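You operate a simulated robot arm through the tools that you are given. There is no shell and no other tool.

The job below is to be done with a simulated robot arm. You get a single attempt, and the scene is never put back.

## Task
Switch the wheel off and park the round rim top on its rest.
Fine: off first; free the release knob, lock it again after.
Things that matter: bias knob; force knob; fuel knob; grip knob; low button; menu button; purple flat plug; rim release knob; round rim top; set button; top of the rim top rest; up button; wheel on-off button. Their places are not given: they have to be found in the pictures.

Only the result counts: the job must be done as asked and must still hold three seconds after the hand-in. Knocking over, shifting, dropping, spilling or breaking anything else fails it.

## Robot
A 7-joint arm with a three-finger gripper, fixed in place. Base frame: the origin is on the floor under the middle of its stand, x ahead of it, y to its left, z up. Lengths are in m, angles in rad, forces in N, time in s.
With the tool pointing down near the work surface it reaches from about 0.5 to 0.94 m from the base axis. Its first joint turns from -2.897 to 2.897 rad. Payload 2.69 kg.
Tool frame: the origin (TCP) lies between the finger pads and is the grasp point; the fingertips stand 0.029 m ahead of it; z points along the fingers, y is the line along which they close. The gripper opens to 0.12 m; its body begins 0.078 m behind the TCP.
Orientation is told as [roll, pitch, yaw] about the base's x, y, z axes, in that order, counted from this pose: with the fingers straight down and closing along the base's y, the tool's x points along the base's -x, its y along +y and its z along -z.

## Interface
- The arm moves only by the tool apply_moves. Its argument "motion" is a list of rows, each a list of 6 numbers: the shift along the tool's x, y, z in units of 30 mm (1.0 is 30 mm), then the turn, a rotation vector about the tool's x, y, z in units of 5 degrees (1.0 is 5 degrees). In form: [[x, y, z, wx, wy, wz], ...]. A call has 1 to 20 rows; each row shifts and turns the commanded pose from where the row before left it, along the tool's axes as they then stand. "grip" is the finger opening in m, from 0 to 0.12, set as the call begins (left out, the last holds). A call with a number of a shift or a turn outside -1 to 1 is refused whole. A row lasts 0.2 s, in which the tool goes at most 0.05 m and 0.15 rad; a call with a longer step from one row to the next is refused whole, and so is a gripper value outside its range. Where a pose cannot be reached the arm comes as near as it can. A force on the tool above 40 N (or 10 N above the force at the start of the call, whichever is more), or a blocked arm, ends the call early, and 0.2 s more pass. The fingers move at their own pace (about 0.04 m/s each) and stop on an object; they squeeze with about 25 N. The grip force told is the motor's: it shows also when the fingers shut on nothing. Time passes only in rows, and 0.2 s behind the last, so rows that do not move let the fingers close. It gives the time, the measured TCP pose, the force on the tool (base axes), the opening and the grip force at its end, in the units of the frame above (readings bear some noise), with the torque about the TCP (base axes, N m) and any sound that the robot's microphone picked up, and new pictures: "show" is both (left out), scene, wrist or none.
- Cameras (640 x 400 px; columns grow to the right, rows downward): "scene" is fixed at [0.4001, 0.6483, 1.4454]; the picture's right is [-1.00, -0.07, 0.00], its down [-0.03, 0.39, -0.92] and it looks along [0.06, -0.92, -0.39] (base axes); focal length 373 px, centre (320, 200). "wrist" rides on the gripper at [0.063, 0, -0.104] in the tool frame; the picture's right is [0.00, 1.00, 0.00], its down [-0.83, 0.00, -0.56] and it looks along [-0.56, 0.00, 0.83] (tool axes); focal length 275 px, centre (320, 200).
- move_column(by): slides the trunk up (or, below 0, down) by that many m; the arm rides with it, the base frame stays. It gives what a move gives, with no picture.
- point_at(camera, pixels): for up to 12 pixels [column, row] of the newest picture of that camera ("zoom" is the newest enlarged one), the place [x, y, z] in the base frame of the surface seen there, good to about 0.002 m. The clock stands still meanwhile.
- enlarge(camera, box): a new picture of the part [left, top, right, bottom] of that camera's present view, enlarged. The clock stands still meanwhile.
- finish_job(): hands the job in; it is judged then, once.

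Leave the gripper open and the arm clear of the work at the hand-in unless told otherwise.

The tools are called after ">>>" by a JSON object that holds its "op" and its "data". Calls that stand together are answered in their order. apply_moves: Moves the arm, as the interface text tells. Its arguments: {"type":"object","properties":{"motion":{"type":"array","items":{"type":"array","items":{"type":"number"}}},"grip":{"type":"number"},"show":{"type":"string","enum":["both","scene","wrist","none"]}},"required":["motion"]} The other tools are called the same way: move_column (by) moves the trunk up or down; point_at (camera, pixels) gives the place of the surface under pixels of a picture; enlarge (camera, box) takes an enlarged picture of a part of a camera's view; finish_job () hands the job in.

At the start:

```text
t: 0.0
tcp_pos: [0.3588, -0.3635, 1.1082]
orientation: [0.001, -0.001, 0.0]
ft_force: [-0.1, -0.1, 0.2]
wrist_torque: [0.03, -0.01, 0.0]
width: 0.12
grip_force: 0.1
trunk travel left (down, up): [-0.575, 0.038]
```

scene: 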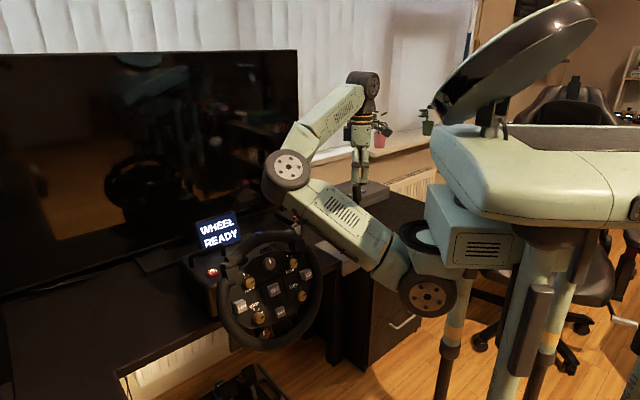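
wrist: 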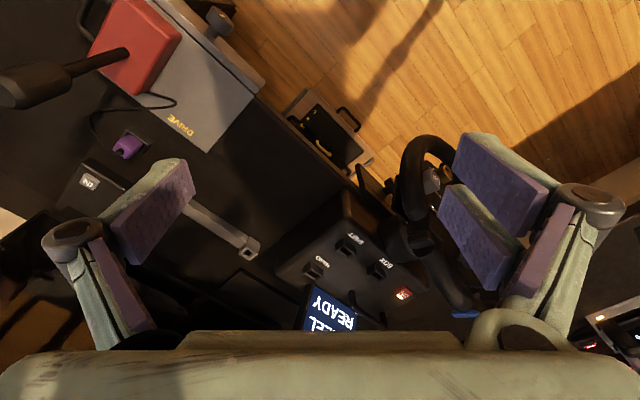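

I see a steering wheel with knobs near scene (270,290), a "WHEEL READY" display, and a red lit button at about (213,271). I will enlarge these areas for a closer look.

>>> {"op": "enlarge", "data": {"camera": "scene", "box": [170, 200, 340, 360]}}

>>> {"op": "enlarge", "data": {"camera": "wrist", "box": [240, 120, 480, 340]}}

```text
2.50 times, centred on (255, 280) of scene
```

zoom: 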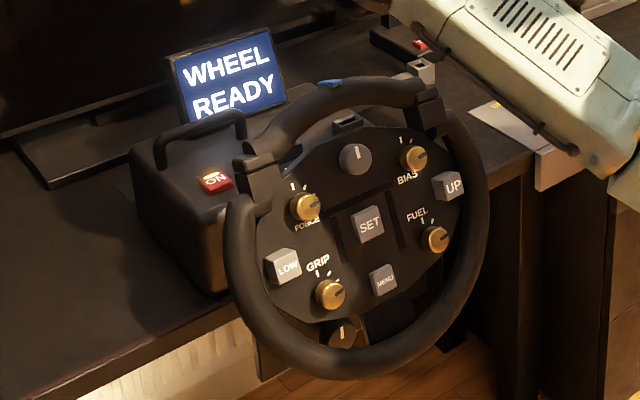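

```text
1.82 times, centred on (360, 230) of wrist
```

zoom: 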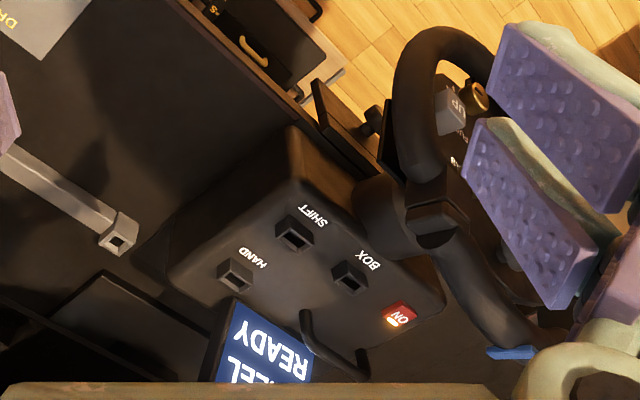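

Two grey knobs are on the wheel and there is a grey object with a red spot on the desk near scene (320,220). I will enlarge several parts more strongly to identify them.

>>> {"op": "enlarge", "data": {"camera": "scene", "box": [225, 230, 325, 300]}}

>>> {"op": "enlarge", "data": {"camera": "scene", "box": [240, 290, 330, 350]}}

>>> {"op": "enlarge", "data": {"camera": "wrist", "box": [0, 0, 280, 280]}}

>>> {"op": "enlarge", "data": {"camera": "wrist", "box": [280, 70, 400, 220]}}

>>> {"op": "enlarge", "data": {"camera": "wrist", "box": [380, 110, 520, 320]}}

>>> {"op": "enlarge", "data": {"camera": "wrist", "box": [540, 200, 640, 360]}}

>>> {"op": "enlarge", "data": {"camera": "scene", "box": [180, 330, 320, 400]}}

```text
5.71 times, centred on (275, 265) of scene
```

zoom: 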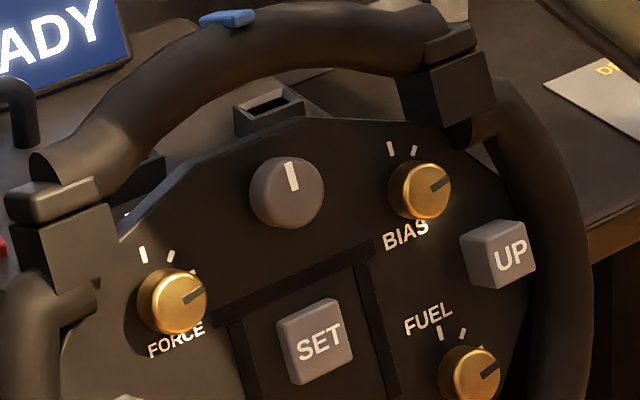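

```text
6.67 times, centred on (285, 320) of scene
```

zoom: 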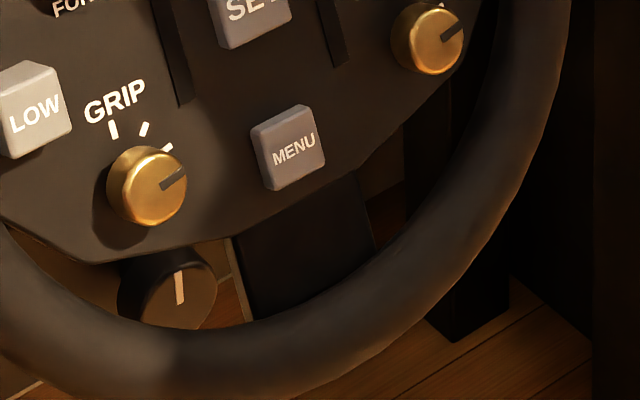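

```text
1.43 times, centred on (140, 140) of wrist
```

zoom: 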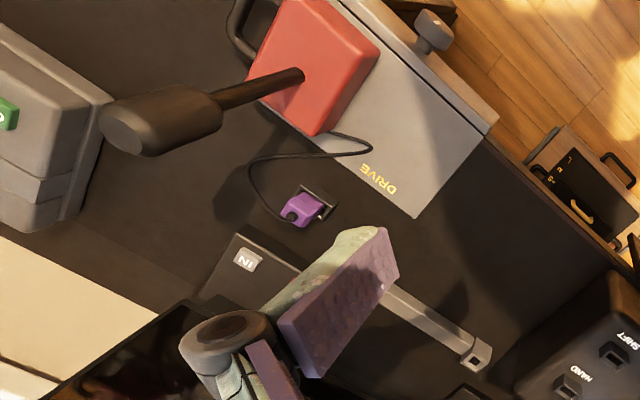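

```text
2.67 times, centred on (340, 145) of wrist
```

zoom: 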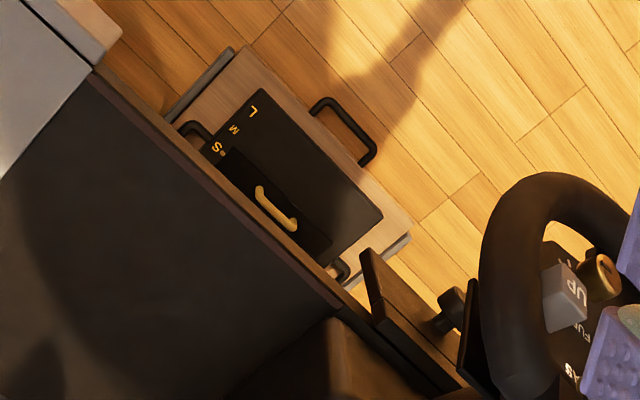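

```text
1.90 times, centred on (450, 215) of wrist
```

zoom: 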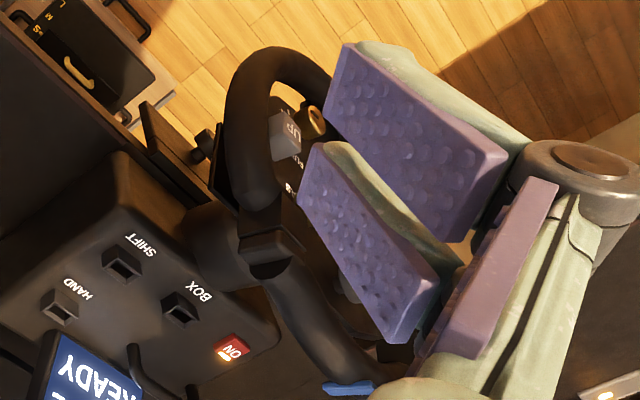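

```text
2.50 times, centred on (590, 280) of wrist
```

zoom: 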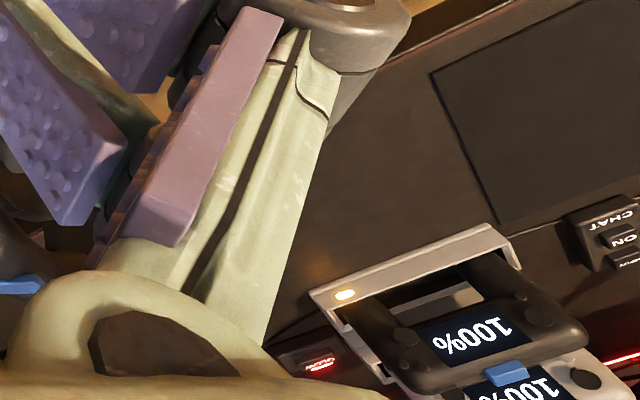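

```text
4.57 times, centred on (250, 365) of scene
```

zoom: 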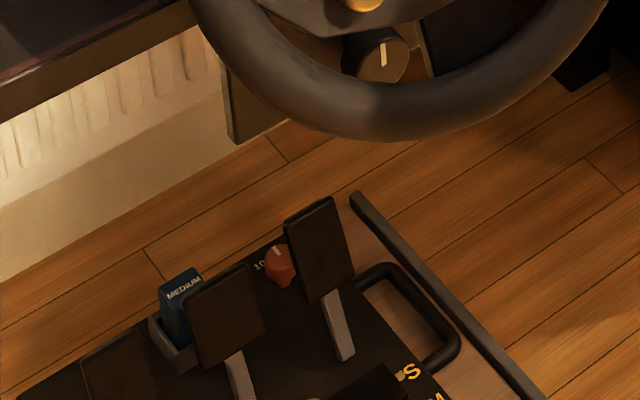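

I will measure places in the scene picture: the wheel's parts, the ON button, and the desk object.

>>> {"op": "point_at", "data": {"camera": "scene", "pixels": [[213, 271], [269, 263], [291, 263], [256, 300], [260, 318], [301, 295], [262, 333], [231, 263], [303, 243], [265, 234], [282, 217], [235, 335]]}}

>>> {"op": "point_at", "data": {"camera": "wrist", "pixels": [[400, 293], [245, 248], [88, 182], [125, 145], [180, 125], [345, 245], [375, 270], [314, 268], [435, 235], [465, 313], [425, 150], [200, 80]]}}

```text
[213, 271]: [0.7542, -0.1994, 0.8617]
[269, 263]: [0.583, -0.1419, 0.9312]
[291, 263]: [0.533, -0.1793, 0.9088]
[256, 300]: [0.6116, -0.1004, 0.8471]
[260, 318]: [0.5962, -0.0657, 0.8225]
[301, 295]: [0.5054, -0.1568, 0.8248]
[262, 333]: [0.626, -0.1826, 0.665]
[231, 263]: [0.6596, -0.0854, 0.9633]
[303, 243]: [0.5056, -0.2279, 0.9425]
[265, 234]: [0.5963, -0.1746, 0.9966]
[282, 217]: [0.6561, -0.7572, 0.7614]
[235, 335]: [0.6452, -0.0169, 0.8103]
```

```text
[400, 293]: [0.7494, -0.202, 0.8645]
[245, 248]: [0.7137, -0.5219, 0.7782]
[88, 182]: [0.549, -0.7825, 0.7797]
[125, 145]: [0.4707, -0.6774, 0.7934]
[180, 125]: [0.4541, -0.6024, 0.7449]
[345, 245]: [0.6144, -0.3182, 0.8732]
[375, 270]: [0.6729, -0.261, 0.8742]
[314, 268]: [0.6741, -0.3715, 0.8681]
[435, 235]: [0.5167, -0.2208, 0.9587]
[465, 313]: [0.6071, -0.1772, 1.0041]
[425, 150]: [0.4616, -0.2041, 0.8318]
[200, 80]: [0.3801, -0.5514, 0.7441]
```

The red lit ON button on the wheel base is at about (0.752,-0.20,0.863). I now look closely for the rest: there is a bent bar next to the display, and I enlarge it.

>>> {"op": "enlarge", "data": {"camera": "wrist", "box": [320, 250, 440, 335]}}

>>> {"op": "enlarge", "data": {"camera": "scene", "box": [180, 205, 260, 290]}}

>>> {"op": "enlarge", "data": {"camera": "scene", "box": [260, 190, 340, 250]}}

>>> {"op": "enlarge", "data": {"camera": "scene", "box": [0, 220, 200, 400]}}

```text
4.71 times, centred on (380, 292) of wrist
```

zoom: 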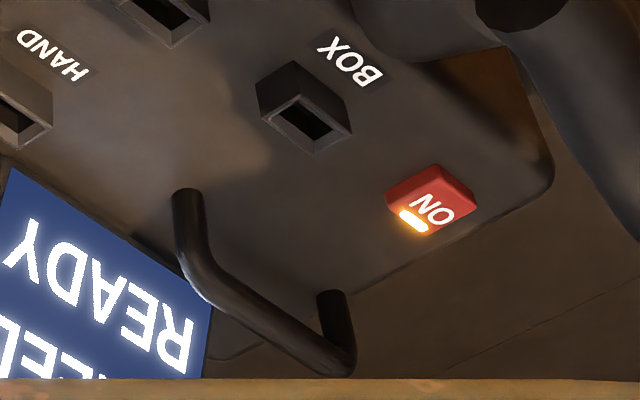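

```text
4.71 times, centred on (220, 248) of scene
```

zoom: 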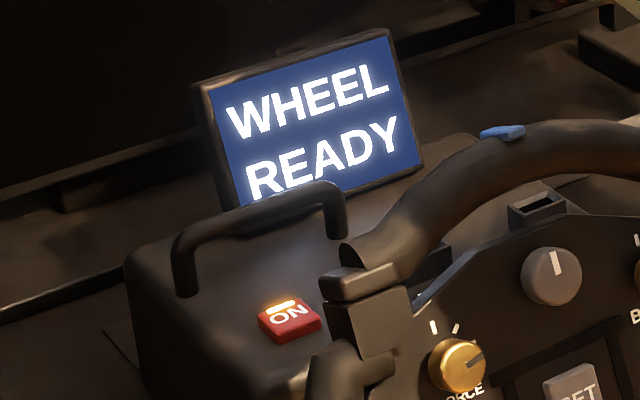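

```text
6.67 times, centred on (300, 220) of scene
```

zoom: 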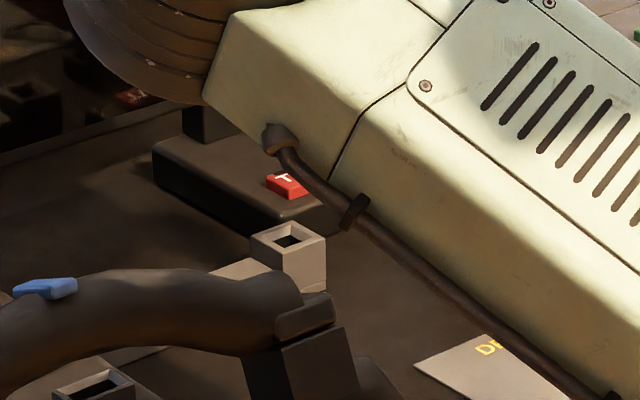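

```text
2.22 times, centred on (100, 310) of scene
```

zoom: 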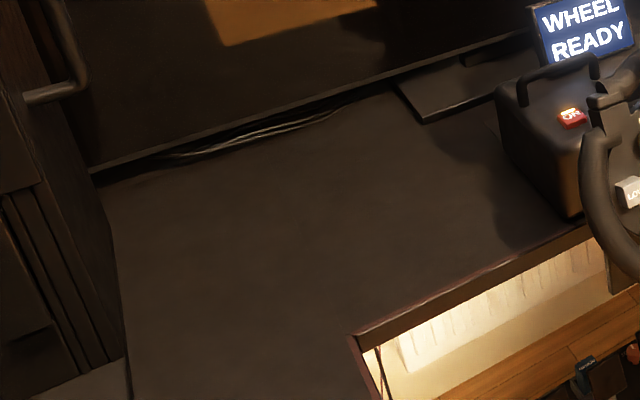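

The bent bar beside the display stands on the wheel base; the true rest may also be elsewhere. I tilt the gripper to look further ahead with the wrist camera (6 rows of -5° about the tool's y, in free air).

>>> {"op": "apply_moves", "data": {"motion": [[0, 0, 0, 0, -1, 0], [0, 0, 0, 0, -1, 0], [0, 0, 0, 0, -1, 0], [0, 0, 0, 0, -1, 0], [0, 0, 0, 0, -1, 0], [0, 0, 0, 0, -1, 0]], "show": "both"}}

```text
t: 1.4
tcp_pos: [0.3772, -0.3644, 1.0565]
orientation: [-0.004, -0.523, -0.001]
ft_force: [-0.2, 0.2, -0.3]
wrist_torque: [-0.03, -0.03, 0.0]
width: 0.1199
grip_force: 0.0
out of reach, approached as far as the arm can: row 4, 5, 6
trunk travel left (down, up): [-0.575, 0.038]
```

scene: 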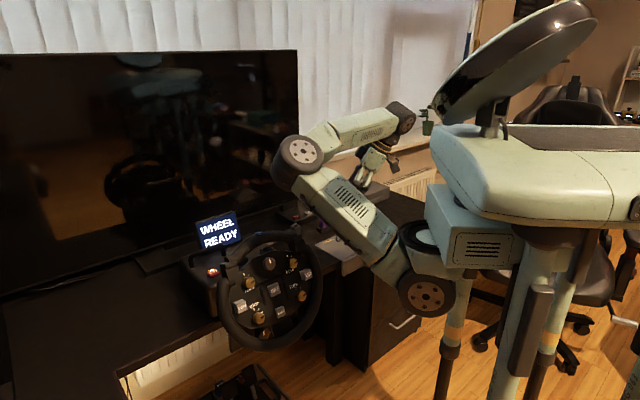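
wrist: 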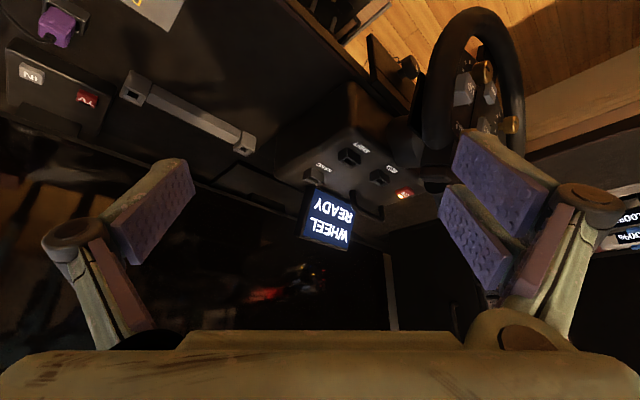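

Now I see a grey bar lying on the desk with a square socket at each end, at wrist (132,85) and (245,143): that looks like the rim top rest. I enlarge it and measure.

>>> {"op": "enlarge", "data": {"camera": "wrist", "box": [100, 50, 270, 170]}}

>>> {"op": "point_at", "data": {"camera": "wrist", "pixels": [[130, 80], [132, 90], [136, 96], [190, 120], [245, 138], [244, 147], [250, 135], [200, 160], [405, 195], [440, 120], [470, 20]]}}

>>> {"op": "enlarge", "data": {"camera": "wrist", "box": [380, 0, 560, 200]}}

```text
3.33 times, centred on (185, 110) of wrist
```

zoom: 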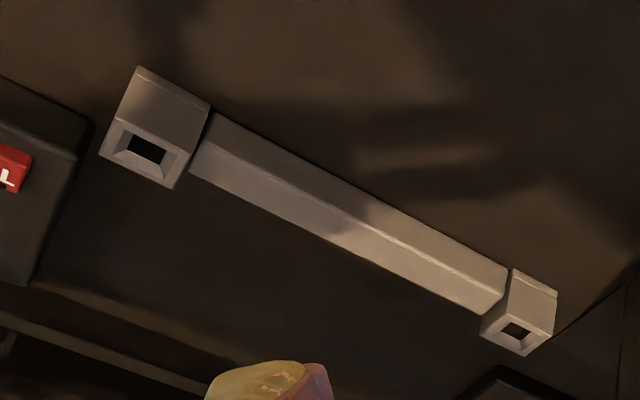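

```text
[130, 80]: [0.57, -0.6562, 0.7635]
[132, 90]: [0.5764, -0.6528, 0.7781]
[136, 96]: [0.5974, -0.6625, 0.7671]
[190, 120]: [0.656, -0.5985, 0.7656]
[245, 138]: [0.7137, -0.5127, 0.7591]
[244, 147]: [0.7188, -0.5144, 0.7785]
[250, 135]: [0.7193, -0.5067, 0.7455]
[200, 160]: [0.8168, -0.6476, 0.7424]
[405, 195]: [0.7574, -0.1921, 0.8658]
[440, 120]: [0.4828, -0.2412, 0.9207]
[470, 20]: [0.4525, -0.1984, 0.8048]
```

```text
2.00 times, centred on (470, 100) of wrist
```

zoom: 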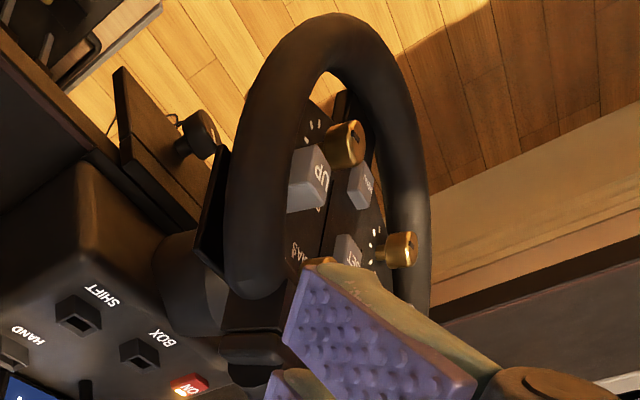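

The rest is the grey bar with two sockets near (0.579,-0.656,0.778) and (0.717,-0.516,0.778). I measure more points of the wheel face, rim and bent bar in enlarged scene views.

>>> {"op": "enlarge", "data": {"camera": "scene", "box": [180, 205, 330, 350]}}

```text
2.76 times, centred on (255, 278) of scene
```

zoom: 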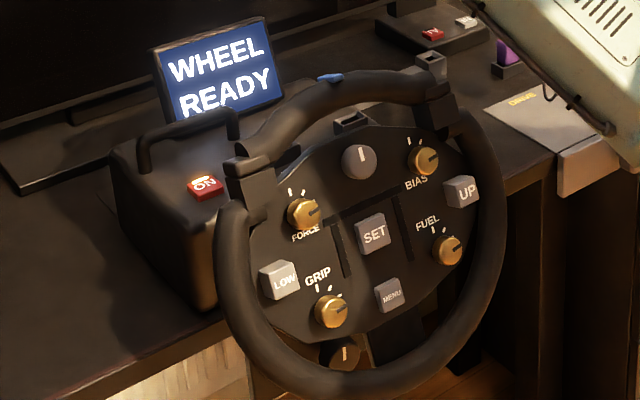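

I measure points on the face plate and the knob, then on the rim and bar.

>>> {"op": "point_at", "data": {"camera": "zoom", "pixels": [[358, 165], [340, 200], [320, 180], [395, 175], [300, 250], [355, 275], [345, 325], [430, 280], [455, 215], [380, 140], [374, 234], [410, 260]]}}

>>> {"op": "point_at", "data": {"camera": "zoom", "pixels": [[205, 187], [145, 150], [190, 125], [230, 115], [215, 80], [330, 77], [270, 130], [390, 85], [250, 165], [440, 90], [245, 195], [440, 115]]}}

>>> {"op": "point_at", "data": {"camera": "zoom", "pixels": [[228, 230], [235, 310], [290, 375], [380, 378], [460, 320], [490, 220], [470, 130], [345, 352], [140, 200], [200, 270], [120, 190], [345, 118]]}}

```text
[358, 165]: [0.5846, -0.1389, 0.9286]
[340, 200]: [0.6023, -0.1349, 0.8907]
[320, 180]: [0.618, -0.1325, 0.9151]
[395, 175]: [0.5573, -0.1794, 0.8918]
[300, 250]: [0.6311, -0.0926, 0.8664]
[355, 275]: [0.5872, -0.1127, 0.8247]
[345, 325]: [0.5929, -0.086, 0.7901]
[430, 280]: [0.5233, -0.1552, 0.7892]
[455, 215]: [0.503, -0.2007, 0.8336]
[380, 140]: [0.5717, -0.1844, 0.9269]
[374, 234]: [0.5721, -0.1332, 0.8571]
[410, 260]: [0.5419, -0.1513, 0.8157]
```

```text
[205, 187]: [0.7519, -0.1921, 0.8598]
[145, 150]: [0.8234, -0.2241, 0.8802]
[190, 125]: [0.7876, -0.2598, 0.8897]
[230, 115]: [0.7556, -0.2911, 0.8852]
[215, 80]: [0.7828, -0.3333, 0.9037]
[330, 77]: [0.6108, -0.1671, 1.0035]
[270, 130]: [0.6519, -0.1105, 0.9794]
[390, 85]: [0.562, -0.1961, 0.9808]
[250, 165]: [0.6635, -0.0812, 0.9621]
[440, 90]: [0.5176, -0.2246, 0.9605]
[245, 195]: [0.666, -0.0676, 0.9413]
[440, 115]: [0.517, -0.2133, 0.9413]
```

```text
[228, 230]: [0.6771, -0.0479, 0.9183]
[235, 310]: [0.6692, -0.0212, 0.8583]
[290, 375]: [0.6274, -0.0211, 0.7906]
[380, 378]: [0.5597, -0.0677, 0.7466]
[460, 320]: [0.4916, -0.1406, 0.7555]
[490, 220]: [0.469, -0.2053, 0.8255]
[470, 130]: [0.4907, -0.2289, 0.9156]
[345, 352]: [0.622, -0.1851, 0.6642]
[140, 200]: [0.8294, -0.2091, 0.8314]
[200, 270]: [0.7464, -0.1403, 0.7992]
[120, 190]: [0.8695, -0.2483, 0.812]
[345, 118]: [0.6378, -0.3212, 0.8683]
```

The wheel plane is about yaw 45° and tilted back 22°. To plan reach, I measure the arm's joints in the scene picture.

>>> {"op": "point_at", "data": {"camera": "scene", "pixels": [[428, 293], [420, 235], [302, 152], [400, 115], [375, 150], [460, 250], [365, 215], [345, 140], [540, 160], [540, 300], [350, 190]]}}

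```text
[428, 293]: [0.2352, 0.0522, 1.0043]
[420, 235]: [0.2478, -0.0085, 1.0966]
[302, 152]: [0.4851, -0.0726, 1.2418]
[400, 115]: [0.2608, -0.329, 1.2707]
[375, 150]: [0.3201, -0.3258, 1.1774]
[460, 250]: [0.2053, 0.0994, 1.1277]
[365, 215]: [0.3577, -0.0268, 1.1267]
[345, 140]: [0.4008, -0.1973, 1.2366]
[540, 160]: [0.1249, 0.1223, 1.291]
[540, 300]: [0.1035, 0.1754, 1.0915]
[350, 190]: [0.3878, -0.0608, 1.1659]
```

The shoulder sits near (0.23,-0.03,1.0). I now undo the tilt and close the fingers so they can serve as a button pusher.

>>> {"op": "apply_moves", "data": {"motion": [[0, 0, 0, 0, 1, 0], [0, 0, 0, 0, 1, 0], [0, 0, 0, 0, 1, 0], [0, 0, 0, 0, 1, 0], [0, 0, 0, 0, 1, 0], [0, 0, 0, 0, 1, 0], [0, 0, 0, 0, 0, 0], [0, 0, 0, 0, 0, 0]], "grip": 0, "show": "both"}}

```text
t: 3.2
tcp_pos: [0.3786, -0.3627, 1.0553]
orientation: [0.002, 0.001, 0.0]
ft_force: [0.0, 0.7, 0.2]
wrist_torque: [-0.02, 0.01, 0.01]
width: 0.0
grip_force: 16.4
trunk travel left (down, up): [-0.575, 0.038]
```

scene: 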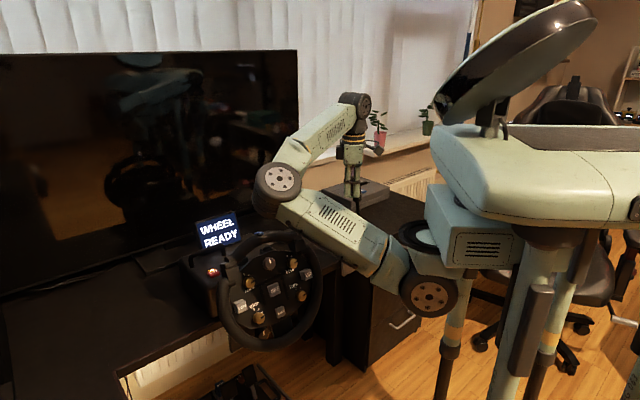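
wrist: 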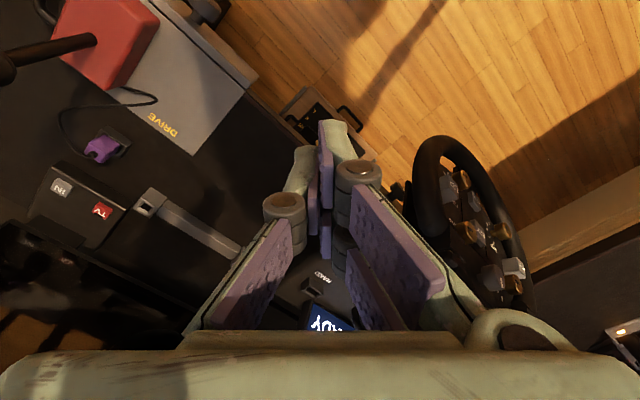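

The fingers are shut and the pose is upright again. I move toward the area behind the wheel base in a small hop (+0.12 m in x, -0.06 in y, +0.04 up) and watch the elbow.

>>> {"op": "apply_moves", "data": {"motion": [[-1, -0.5, -0.35, 0, 0, 0], [-1, -0.5, -0.35, 0, 0, 0], [-1, -0.5, -0.35, 0, 0, 0], [-1, -0.5, -0.35, 0, 0, 0]], "show": "both"}}

```text
t: 4.2
tcp_pos: [0.5029, -0.4243, 1.0953]
orientation: [0.0, 0.001, 0.0]
ft_force: [0.4, -0.8, 0.3]
wrist_torque: [-0.04, 0.01, 0.03]
width: 0.0
grip_force: 25.0
trunk travel left (down, up): [-0.575, 0.038]
```

scene: 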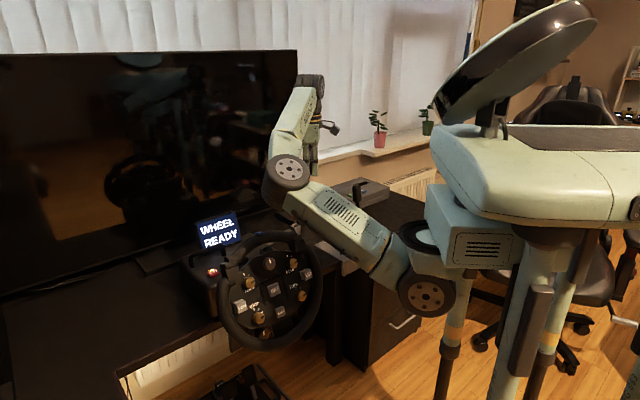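
wrist: 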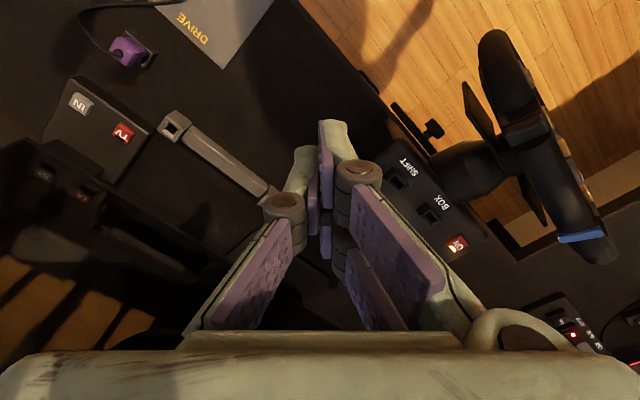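

The elbow disc is at scene (288,172). I check how high its lower edge is over the rim, and measure the rest again from this better view.

>>> {"op": "point_at", "data": {"camera": "scene", "pixels": [[288, 172], [285, 190], [270, 185], [330, 215], [345, 245]]}}

>>> {"op": "enlarge", "data": {"camera": "wrist", "box": [150, 100, 280, 210]}}

>>> {"op": "enlarge", "data": {"camera": "wrist", "box": [380, 20, 640, 280]}}

```text
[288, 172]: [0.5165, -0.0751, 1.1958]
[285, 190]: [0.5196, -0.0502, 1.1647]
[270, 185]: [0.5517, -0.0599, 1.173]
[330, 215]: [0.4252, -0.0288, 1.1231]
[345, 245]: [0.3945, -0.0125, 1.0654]
```

```text
3.64 times, centred on (215, 155) of wrist
```

zoom: 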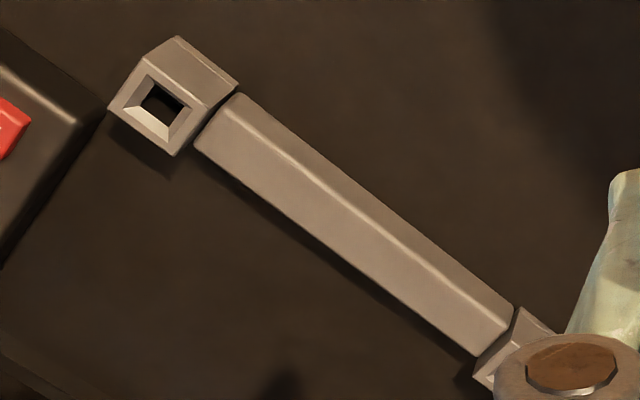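

```text
1.54 times, centred on (510, 150) of wrist
```

zoom: 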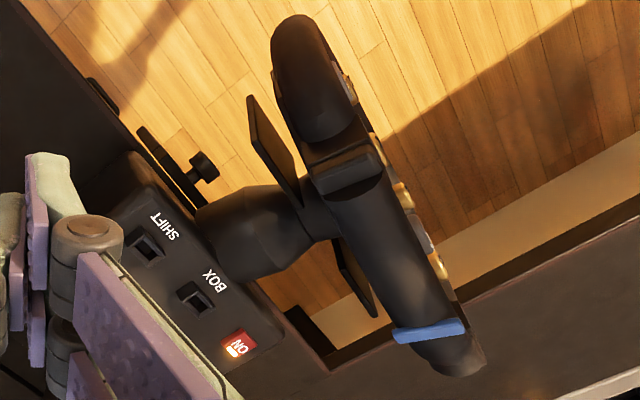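

The elbow clears the rim by about 0.14 m. I go on toward the button: to about (0.70,-0.31,1.10), watching again.

>>> {"op": "apply_moves", "data": {"motion": [[-1, 0.3, -0.1, 0, 0, 0], [-1, 0.3, -0.1, 0, 0, 0], [-1, 0.5, -0.1, 0, 0, 0], [-1, 0.7, 0, 0, 0, 0], [-1, 0.9, 0, 0, 0, 0], [-1, 0.9, 0, 0, 0, 0]], "show": "both"}}

```text
t: 5.6
tcp_pos: [0.6795, -0.3151, 1.1051]
orientation: [-0.001, 0.001, -0.002]
ft_force: [-0.3, -0.1, -0.8]
wrist_torque: [-0.03, 0.04, -0.01]
width: 0.0002
grip_force: 24.8
trunk travel left (down, up): [-0.575, 0.038]
```

scene: 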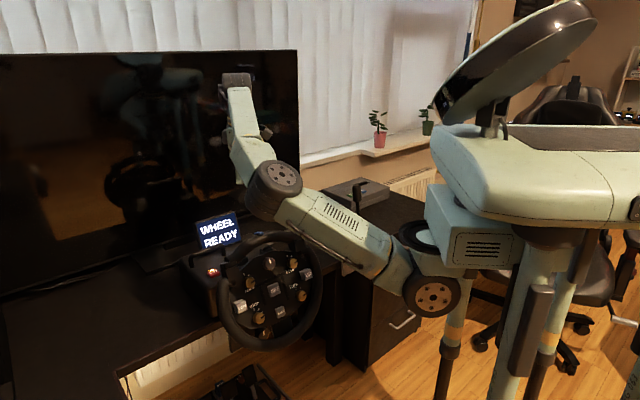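
wrist: 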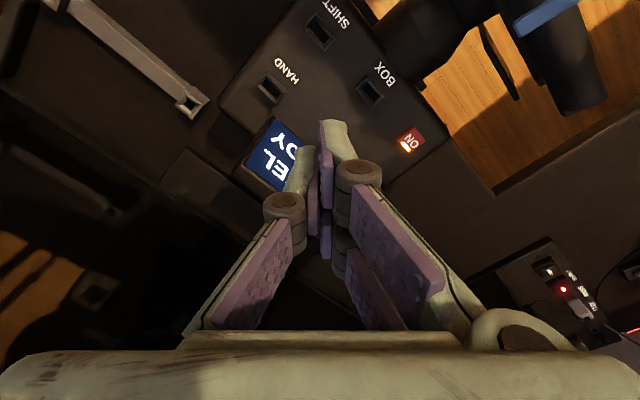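

The button is now at wrist (411,138). I check the elbow's clearance over the rim and re-measure the button from here.

>>> {"op": "point_at", "data": {"camera": "scene", "pixels": [[277, 178], [262, 212], [250, 200], [285, 200], [300, 245], [330, 255], [265, 150]]}}

>>> {"op": "point_at", "data": {"camera": "wrist", "pixels": [[411, 138], [404, 142], [418, 135], [412, 128], [413, 150], [370, 92], [545, 15], [560, 80]]}}

>>> {"op": "enlarge", "data": {"camera": "wrist", "box": [300, 60, 460, 180]}}

```text
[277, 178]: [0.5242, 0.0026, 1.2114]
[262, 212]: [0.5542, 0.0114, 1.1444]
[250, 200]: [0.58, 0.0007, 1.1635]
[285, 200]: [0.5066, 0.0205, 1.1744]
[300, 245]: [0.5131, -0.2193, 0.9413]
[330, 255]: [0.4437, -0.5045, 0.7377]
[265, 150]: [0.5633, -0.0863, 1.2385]
```

```text
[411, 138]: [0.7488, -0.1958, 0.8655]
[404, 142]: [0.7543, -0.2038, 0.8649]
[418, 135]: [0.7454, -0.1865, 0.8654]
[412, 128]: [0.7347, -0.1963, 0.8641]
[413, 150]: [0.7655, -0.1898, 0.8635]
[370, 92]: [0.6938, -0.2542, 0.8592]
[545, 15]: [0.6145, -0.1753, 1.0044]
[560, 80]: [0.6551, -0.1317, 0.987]
```

```text
3.33 times, centred on (380, 120) of wrist
```

zoom: 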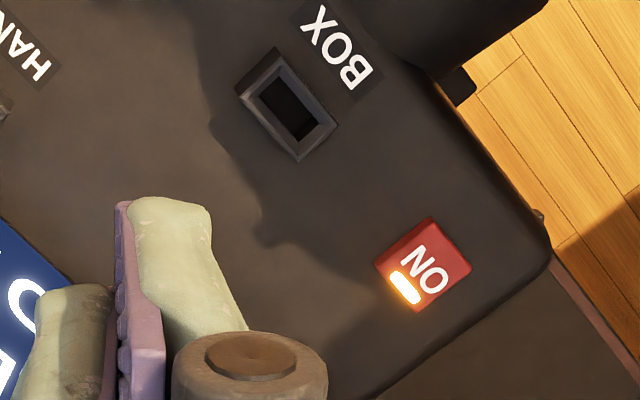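

The button's centre is about (0.749,-0.196,0.865). I look at where the shut fingertips lie in the wrist view.

>>> {"op": "enlarge", "data": {"camera": "wrist", "box": [250, 100, 410, 280]}}

>>> {"op": "point_at", "data": {"camera": "wrist", "pixels": [[335, 122], [320, 122], [302, 150], [313, 150], [327, 200], [327, 250], [340, 240], [335, 140], [345, 130], [305, 170]]}}

```text
2.22 times, centred on (330, 190) of wrist
```

zoom: 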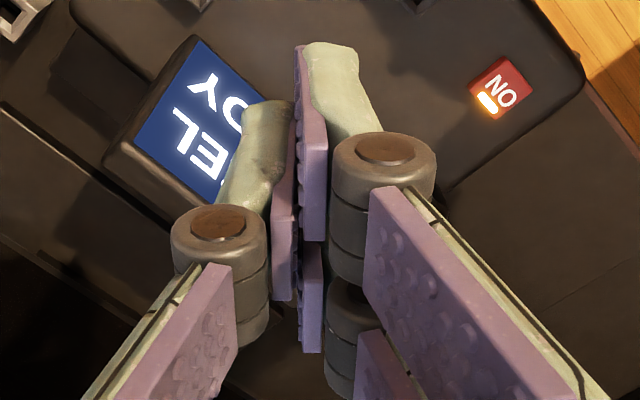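

```text
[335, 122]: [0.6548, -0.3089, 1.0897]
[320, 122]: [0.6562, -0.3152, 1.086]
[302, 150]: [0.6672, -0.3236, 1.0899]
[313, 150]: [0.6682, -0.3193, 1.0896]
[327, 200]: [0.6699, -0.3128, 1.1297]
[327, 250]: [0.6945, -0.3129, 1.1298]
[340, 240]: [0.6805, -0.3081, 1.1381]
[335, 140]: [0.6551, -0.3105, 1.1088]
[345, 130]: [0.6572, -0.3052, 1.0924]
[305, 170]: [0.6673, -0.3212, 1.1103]
```

The shut tips cover about ±0.025 m in x and ±0.012 m in y. I move over the button to (0.749,-0.192) and descend to TCP z ≈ 0.935, still about 40 mm above contact.

>>> {"op": "apply_moves", "data": {"motion": [[-0.463, 0.82, 0, 0, 0, 0], [-0.463, 0.82, 0, 0, 0, 0], [-0.463, 0.82, 0, 0, 0, 0], [-0.463, 0.82, 0, 0, 0, 0], [-0.463, 0.82, 0, 0, 0, 0], [0, 0, 1, 0, 0, 0], [0, 0, 1, 0, 0, 0], [0, 0, 1, 0, 0, 0], [0, 0, 1, 0, 0, 0], [0, 0, 1, 0, 0, 0], [0, 0, 0.6, 0, 0, 0]], "show": "both"}}

```text
t: 8.0
tcp_pos: [0.7474, -0.1898, 0.9374]
orientation: [-0.001, 0.001, 0.001]
ft_force: [-0.4, 0.2, 0.5]
wrist_torque: [0.02, 0.01, 0.02]
width: 0.0002
grip_force: 25.1
trunk travel left (down, up): [-0.575, 0.038]
```

scene: 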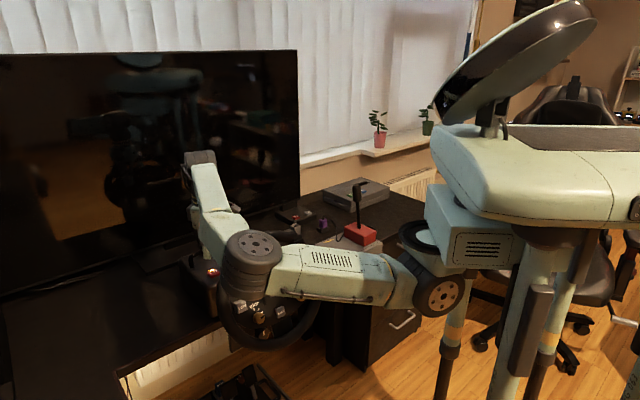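
wrist: 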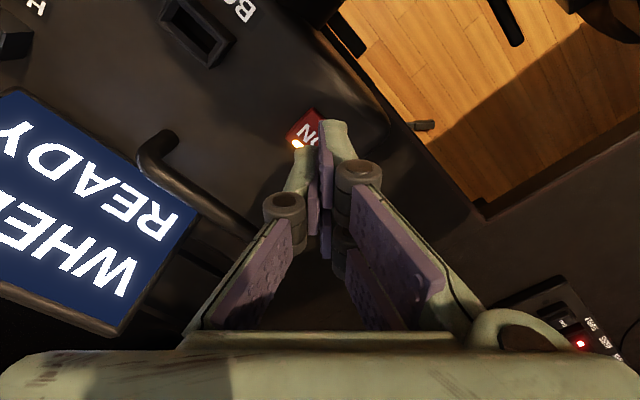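

The elbow has swung down in front of the wheel, at scene (252,255). I measure its clearance to the rim before pressing.

>>> {"op": "point_at", "data": {"camera": "scene", "pixels": [[252, 245], [235, 285], [255, 292], [230, 260], [280, 280], [300, 290], [340, 295], [215, 205], [225, 240], [270, 250]]}}

>>> {"op": "enlarge", "data": {"camera": "scene", "box": [170, 190, 350, 350]}}

```text
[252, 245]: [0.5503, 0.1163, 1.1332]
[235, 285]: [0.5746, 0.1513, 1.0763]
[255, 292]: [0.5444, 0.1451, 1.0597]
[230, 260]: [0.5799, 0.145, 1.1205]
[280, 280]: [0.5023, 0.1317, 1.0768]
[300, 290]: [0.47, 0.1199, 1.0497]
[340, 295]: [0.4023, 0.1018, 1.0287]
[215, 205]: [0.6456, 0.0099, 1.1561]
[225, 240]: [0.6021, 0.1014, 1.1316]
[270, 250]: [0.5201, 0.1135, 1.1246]
```

```text
2.50 times, centred on (260, 270) of scene
```

zoom: 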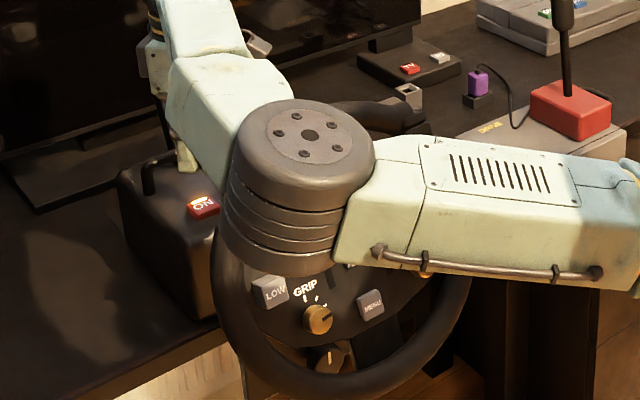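

The elbow clears the wheel by over 0.08 m. I descend to just above the button, then in 2 mm steps to press it, about 4 mm past contact, watching for a click.

>>> {"op": "apply_moves", "data": {"motion": [[0, 0, 0.6, 0, 0, 0], [0, 0, 0.6, 0, 0, 0], [0, 0, 0.1, 0, 0, 0], [0, 0, 0.07, 0, 0, 0], [0, 0, 0.07, 0, 0, 0], [0, 0, 0.07, 0, 0, 0]], "show": "both"}}

```text
t: 9.4
tcp_pos: [0.7468, -0.1901, 0.8943]
orientation: [-0.001, 0.001, 0.002]
ft_force: [0.2, 0.3, -0.4]
wrist_torque: [0.01, 0.0, 0.01]
width: 0.0001
grip_force: 25.3
trunk travel left (down, up): [-0.575, 0.038]
```

scene: 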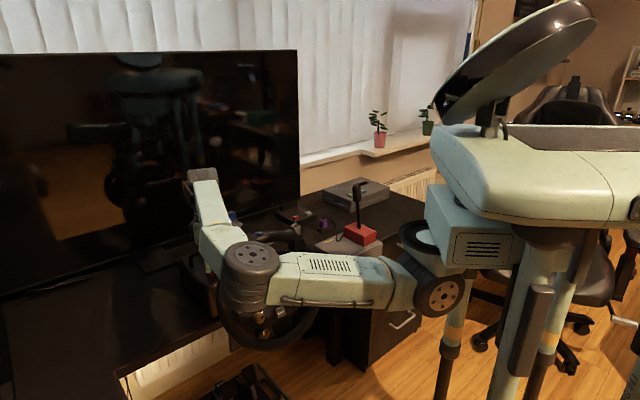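
wrist: 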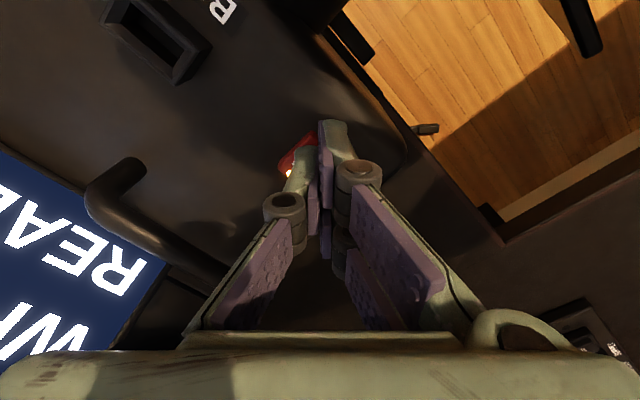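

No force yet at TCP z 0.894. I continue down in 1.5 mm steps.

>>> {"op": "apply_moves", "data": {"motion": [[0, 0, 0.05, 0, 0, 0], [0, 0, 0.05, 0, 0, 0], [0, 0, 0.05, 0, 0, 0]], "show": "wrist"}}

```text
t: 10.2
tcp_pos: [0.746, -0.1926, 0.889]
orientation: [-0.001, 0.0, 0.001]
ft_force: [0.5, 0.2, 0.6]
wrist_torque: [0.0, 0.02, -0.04]
width: 0.0
grip_force: 25.0
trunk travel left (down, up): [-0.575, 0.038]
```

wrist: 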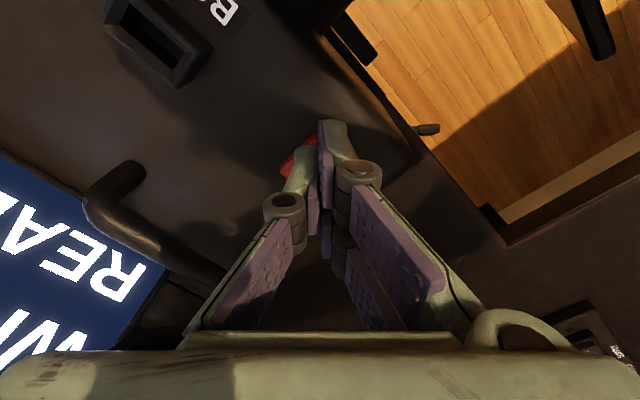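

Still no contact force. I keep going in 1.5 mm steps.

>>> {"op": "apply_moves", "data": {"motion": [[0, 0, 0.05, 0, 0, 0], [0, 0, 0.05, 0, 0, 0], [0, 0, 0.05, 0, 0, 0]], "show": "both"}}

```text
t: 11.0
tcp_pos: [0.7482, -0.193, 0.8844]
orientation: [0.0, 0.0, 0.001]
ft_force: [-1.0, 1.1, 1.7]
wrist_torque: [0.0, 0.03, 0.02]
width: 0.0062
grip_force: 28.3
trunk travel left (down, up): [-0.575, 0.038]
heard: click
```

scene: 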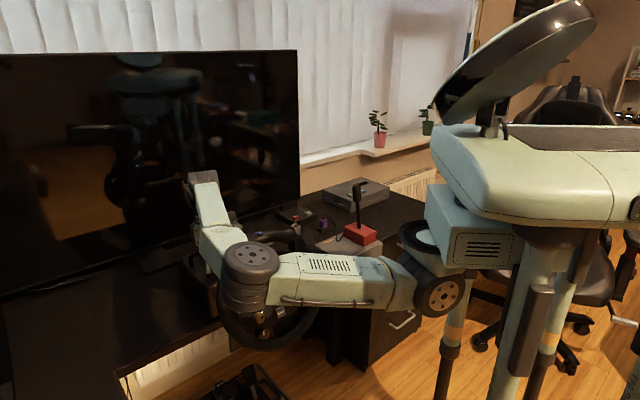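
wrist: 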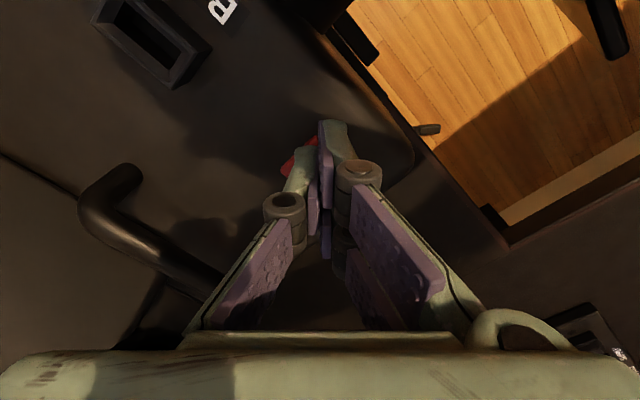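

A click was heard, and the display went dark. I rise straight up to check the button and display.

>>> {"op": "apply_moves", "data": {"motion": [[0, 0, -0.5, 0, 0, 0], [0, 0, -1, 0, 0, 0], [0, 0, -1, 0, 0, 0], [0, 0, -1, 0, 0, 0], [0, 0, -1, 0, 0, 0], [0, 0, -1, 0, 0, 0], [0, 0, -1, 0, 0, 0]], "show": "both"}}

```text
t: 12.6
tcp_pos: [0.7458, -0.1916, 1.0756]
orientation: [0.001, 0.0, -0.001]
ft_force: [-1.4, -0.4, 0.1]
wrist_torque: [0.03, 0.02, 0.01]
width: 0.0001
grip_force: 28.3
trunk travel left (down, up): [-0.575, 0.038]
```

scene: 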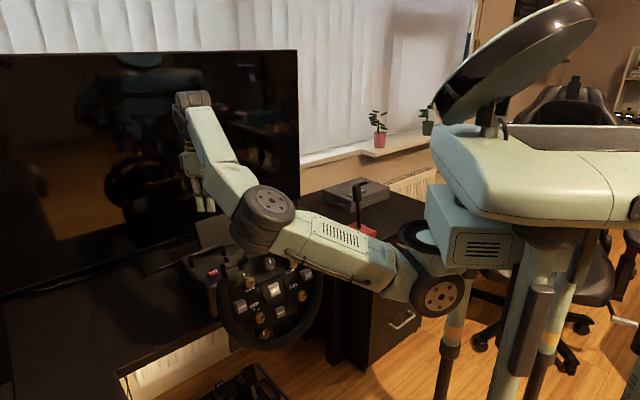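
wrist: 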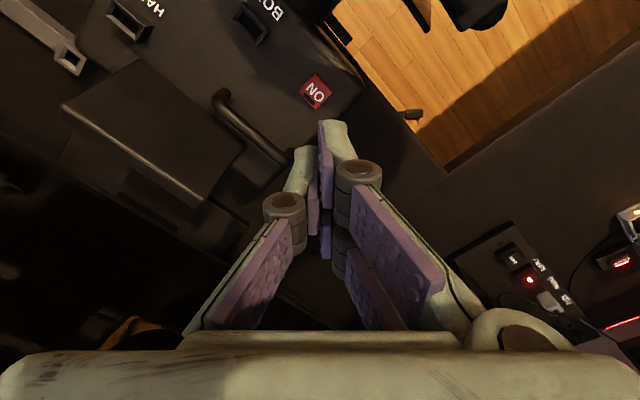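

The wheel is off: the display is dark and the ON lamp is unlit. Next I bring the hand over to the driver's side of the wheel: up 55 mm, then across to about (0.50,0.06) at z ≈ 1.13.

>>> {"op": "apply_moves", "data": {"motion": [[0, 0, -1, 0, 0, 0], [0, 0, -0.8, 0, 0, 0], [0.911, 0.926, 0, 0, 0, 0], [0.911, 0.926, 0, 0, 0, 0], [0.911, 0.926, 0, 0, 0, 0], [0.911, 0.926, 0, 0, 0, 0], [0.911, 0.926, 0, 0, 0, 0], [0.911, 0.926, 0, 0, 0, 0]], "show": "both"}}

```text
t: 14.4
tcp_pos: [0.5832, -0.0242, 1.1348]
orientation: [0.002, 0.0, -0.002]
ft_force: [0.1, 1.1, -0.1]
wrist_torque: [-0.04, 0.03, 0.01]
width: 0.0
grip_force: 28.9
trunk travel left (down, up): [-0.575, 0.038]
```

scene: 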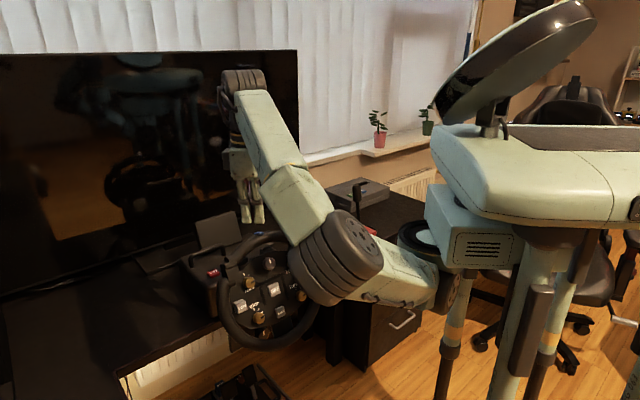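
wrist: 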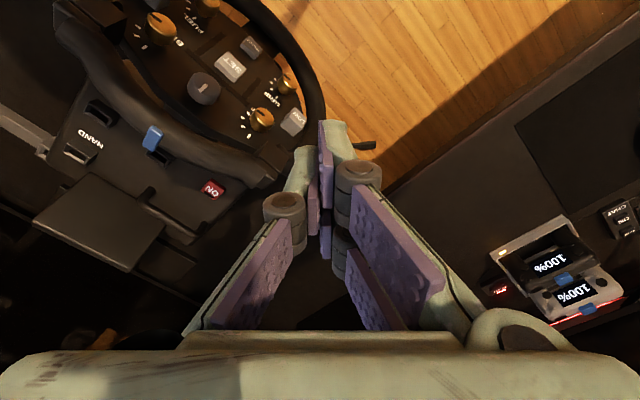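

Good top view of the wheel: the release knob is at wrist (205,88). I enlarge it to look for lock/free marks.

>>> {"op": "enlarge", "data": {"camera": "wrist", "box": [110, 20, 310, 150]}}

>>> {"op": "enlarge", "data": {"camera": "wrist", "box": [170, 60, 240, 115]}}

>>> {"op": "enlarge", "data": {"camera": "scene", "box": [240, 235, 300, 290]}}

```text
3.08 times, centred on (210, 85) of wrist
```

zoom: 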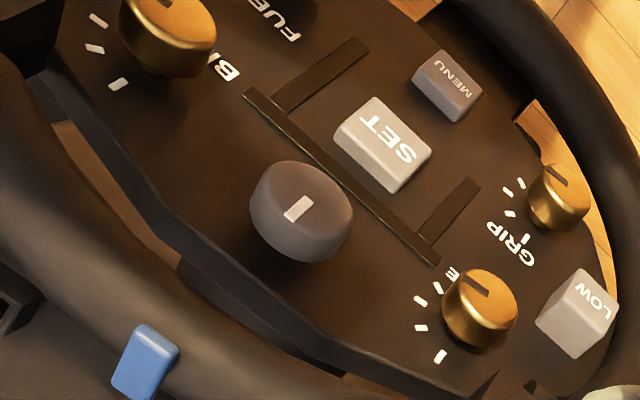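

```text
7.27 times, centred on (205, 88) of wrist
```

zoom: 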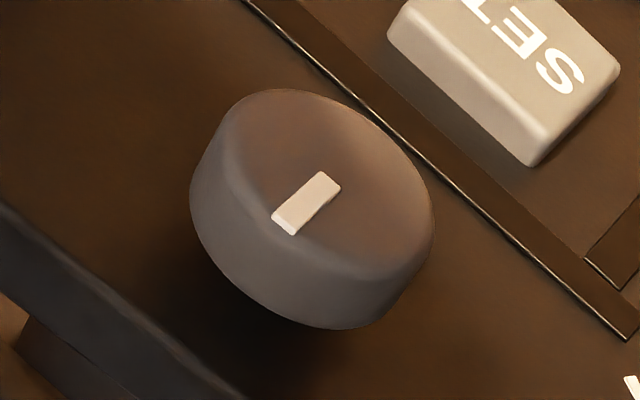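

```text
7.27 times, centred on (270, 262) of scene
```

zoom: 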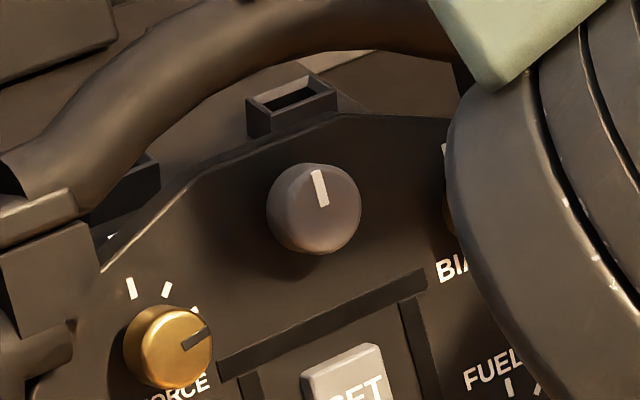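

The knob has a white pointer pointing up the wheel and no scale marks, so I must find the turning way by feel. Now I yaw the tool by -45° (tool x toward the driver) in place.

>>> {"op": "apply_moves", "data": {"motion": [[0, 0, 0, 0, 0, 1], [0, 0, 0, 0, 0, 1], [0, 0, 0, 0, 0, 1], [0, 0, 0, 0, 0, 1], [0, 0, 0, 0, 0, 1], [0, 0, 0, 0, 0, 1], [0, 0, 0, 0, 0, 1], [0, 0, 0, 0, 0, 1], [0, 0, 0, 0, 0, 1]], "grip": 0.06, "show": "both"}}

```text
t: 16.4
tcp_pos: [0.5839, -0.025, 1.1336]
orientation: [0.0, 0.0, -0.787]
ft_force: [0.6, -0.3, -0.3]
wrist_torque: [-0.02, -0.02, 0.0]
width: 0.0602
grip_force: 0.0
trunk travel left (down, up): [-0.575, 0.038]
```

scene: 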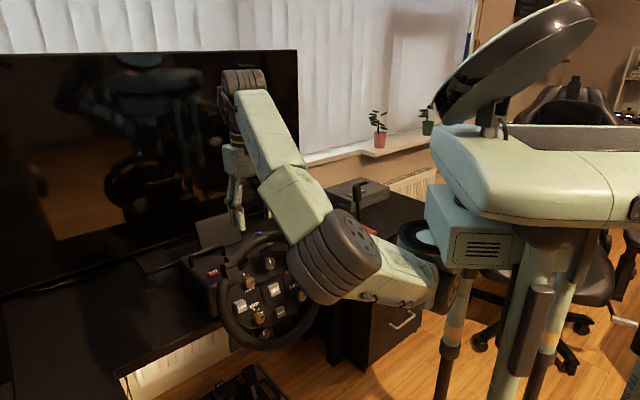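
wrist: 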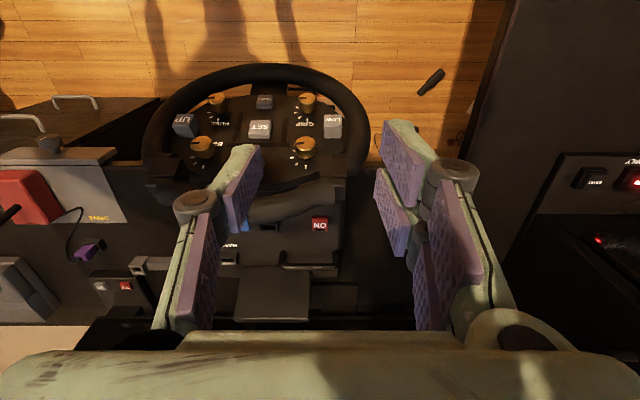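

Clear view of the wheel from above. I back away along tool +x by 60 mm (toward the driver) and then lower the trunk 0.12 m, so that the arm can later reach the knob head-on.

>>> {"op": "apply_moves", "data": {"motion": [[1, 0, 0, 0, 0, 0], [1, 0, 0, 0, 0, 0]], "show": "wrist"}}

>>> {"op": "move_column", "data": {"by": -0.12}}

```text
t: 17.0
tcp_pos: [0.5427, 0.0176, 1.1303]
orientation: [0.0, -0.001, -0.786]
ft_force: [-0.3, -0.3, 0.2]
wrist_torque: [-0.05, 0.01, 0.0]
width: 0.0601
grip_force: 0.0
trunk travel left (down, up): [-0.575, 0.038]
```

wrist: 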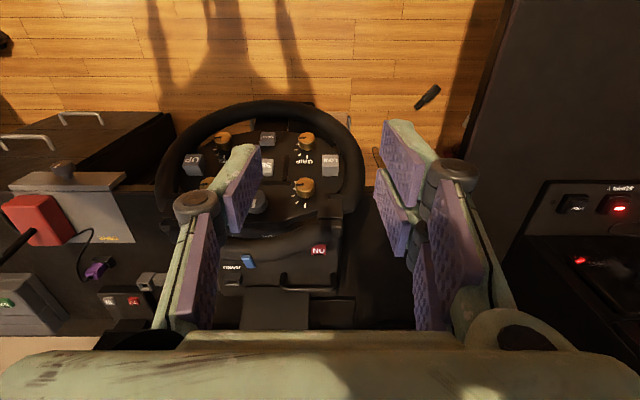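

```text
t: 18.5
tcp_pos: [0.5435, 0.0181, 1.0112]
orientation: [0.002, 0.001, -0.785]
ft_force: [1.0, -0.3, 0.5]
wrist_torque: [-0.02, -0.02, -0.01]
width: 0.0599
grip_force: 0.1
trunk travel left (down, up): [-0.455, 0.158]
```

Now at z 1.011. I tilt the tool 30° forward about its y and look.

>>> {"op": "apply_moves", "data": {"motion": [[0, 0, 0, 0, -1, 0], [0, 0, 0, 0, -1, 0], [0, 0, 0, 0, -1, 0], [0, 0, 0, 0, -1, 0], [0, 0, 0, 0, -1, 0], [0, 0, 0, 0, -1, 0]], "show": "both"}}

```text
t: 19.9
tcp_pos: [0.5416, 0.0178, 1.011]
orientation: [-0.001, -0.527, -0.787]
ft_force: [-0.1, 0.7, 0.9]
wrist_torque: [-0.01, 0.0, 0.0]
width: 0.0598
grip_force: 0.1
trunk travel left (down, up): [-0.455, 0.158]
```

scene: 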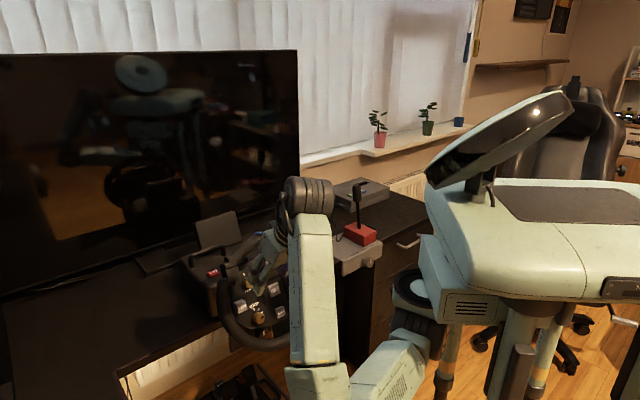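
wrist: 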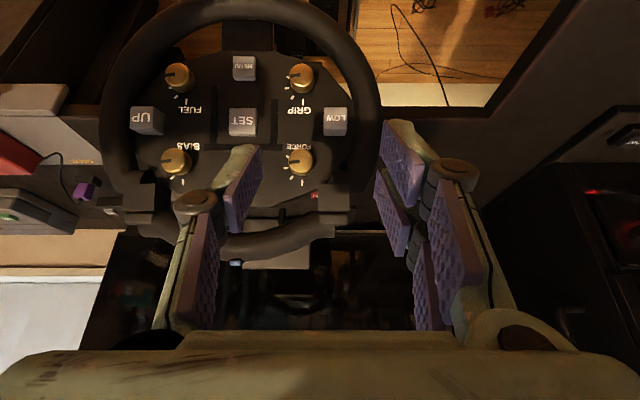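

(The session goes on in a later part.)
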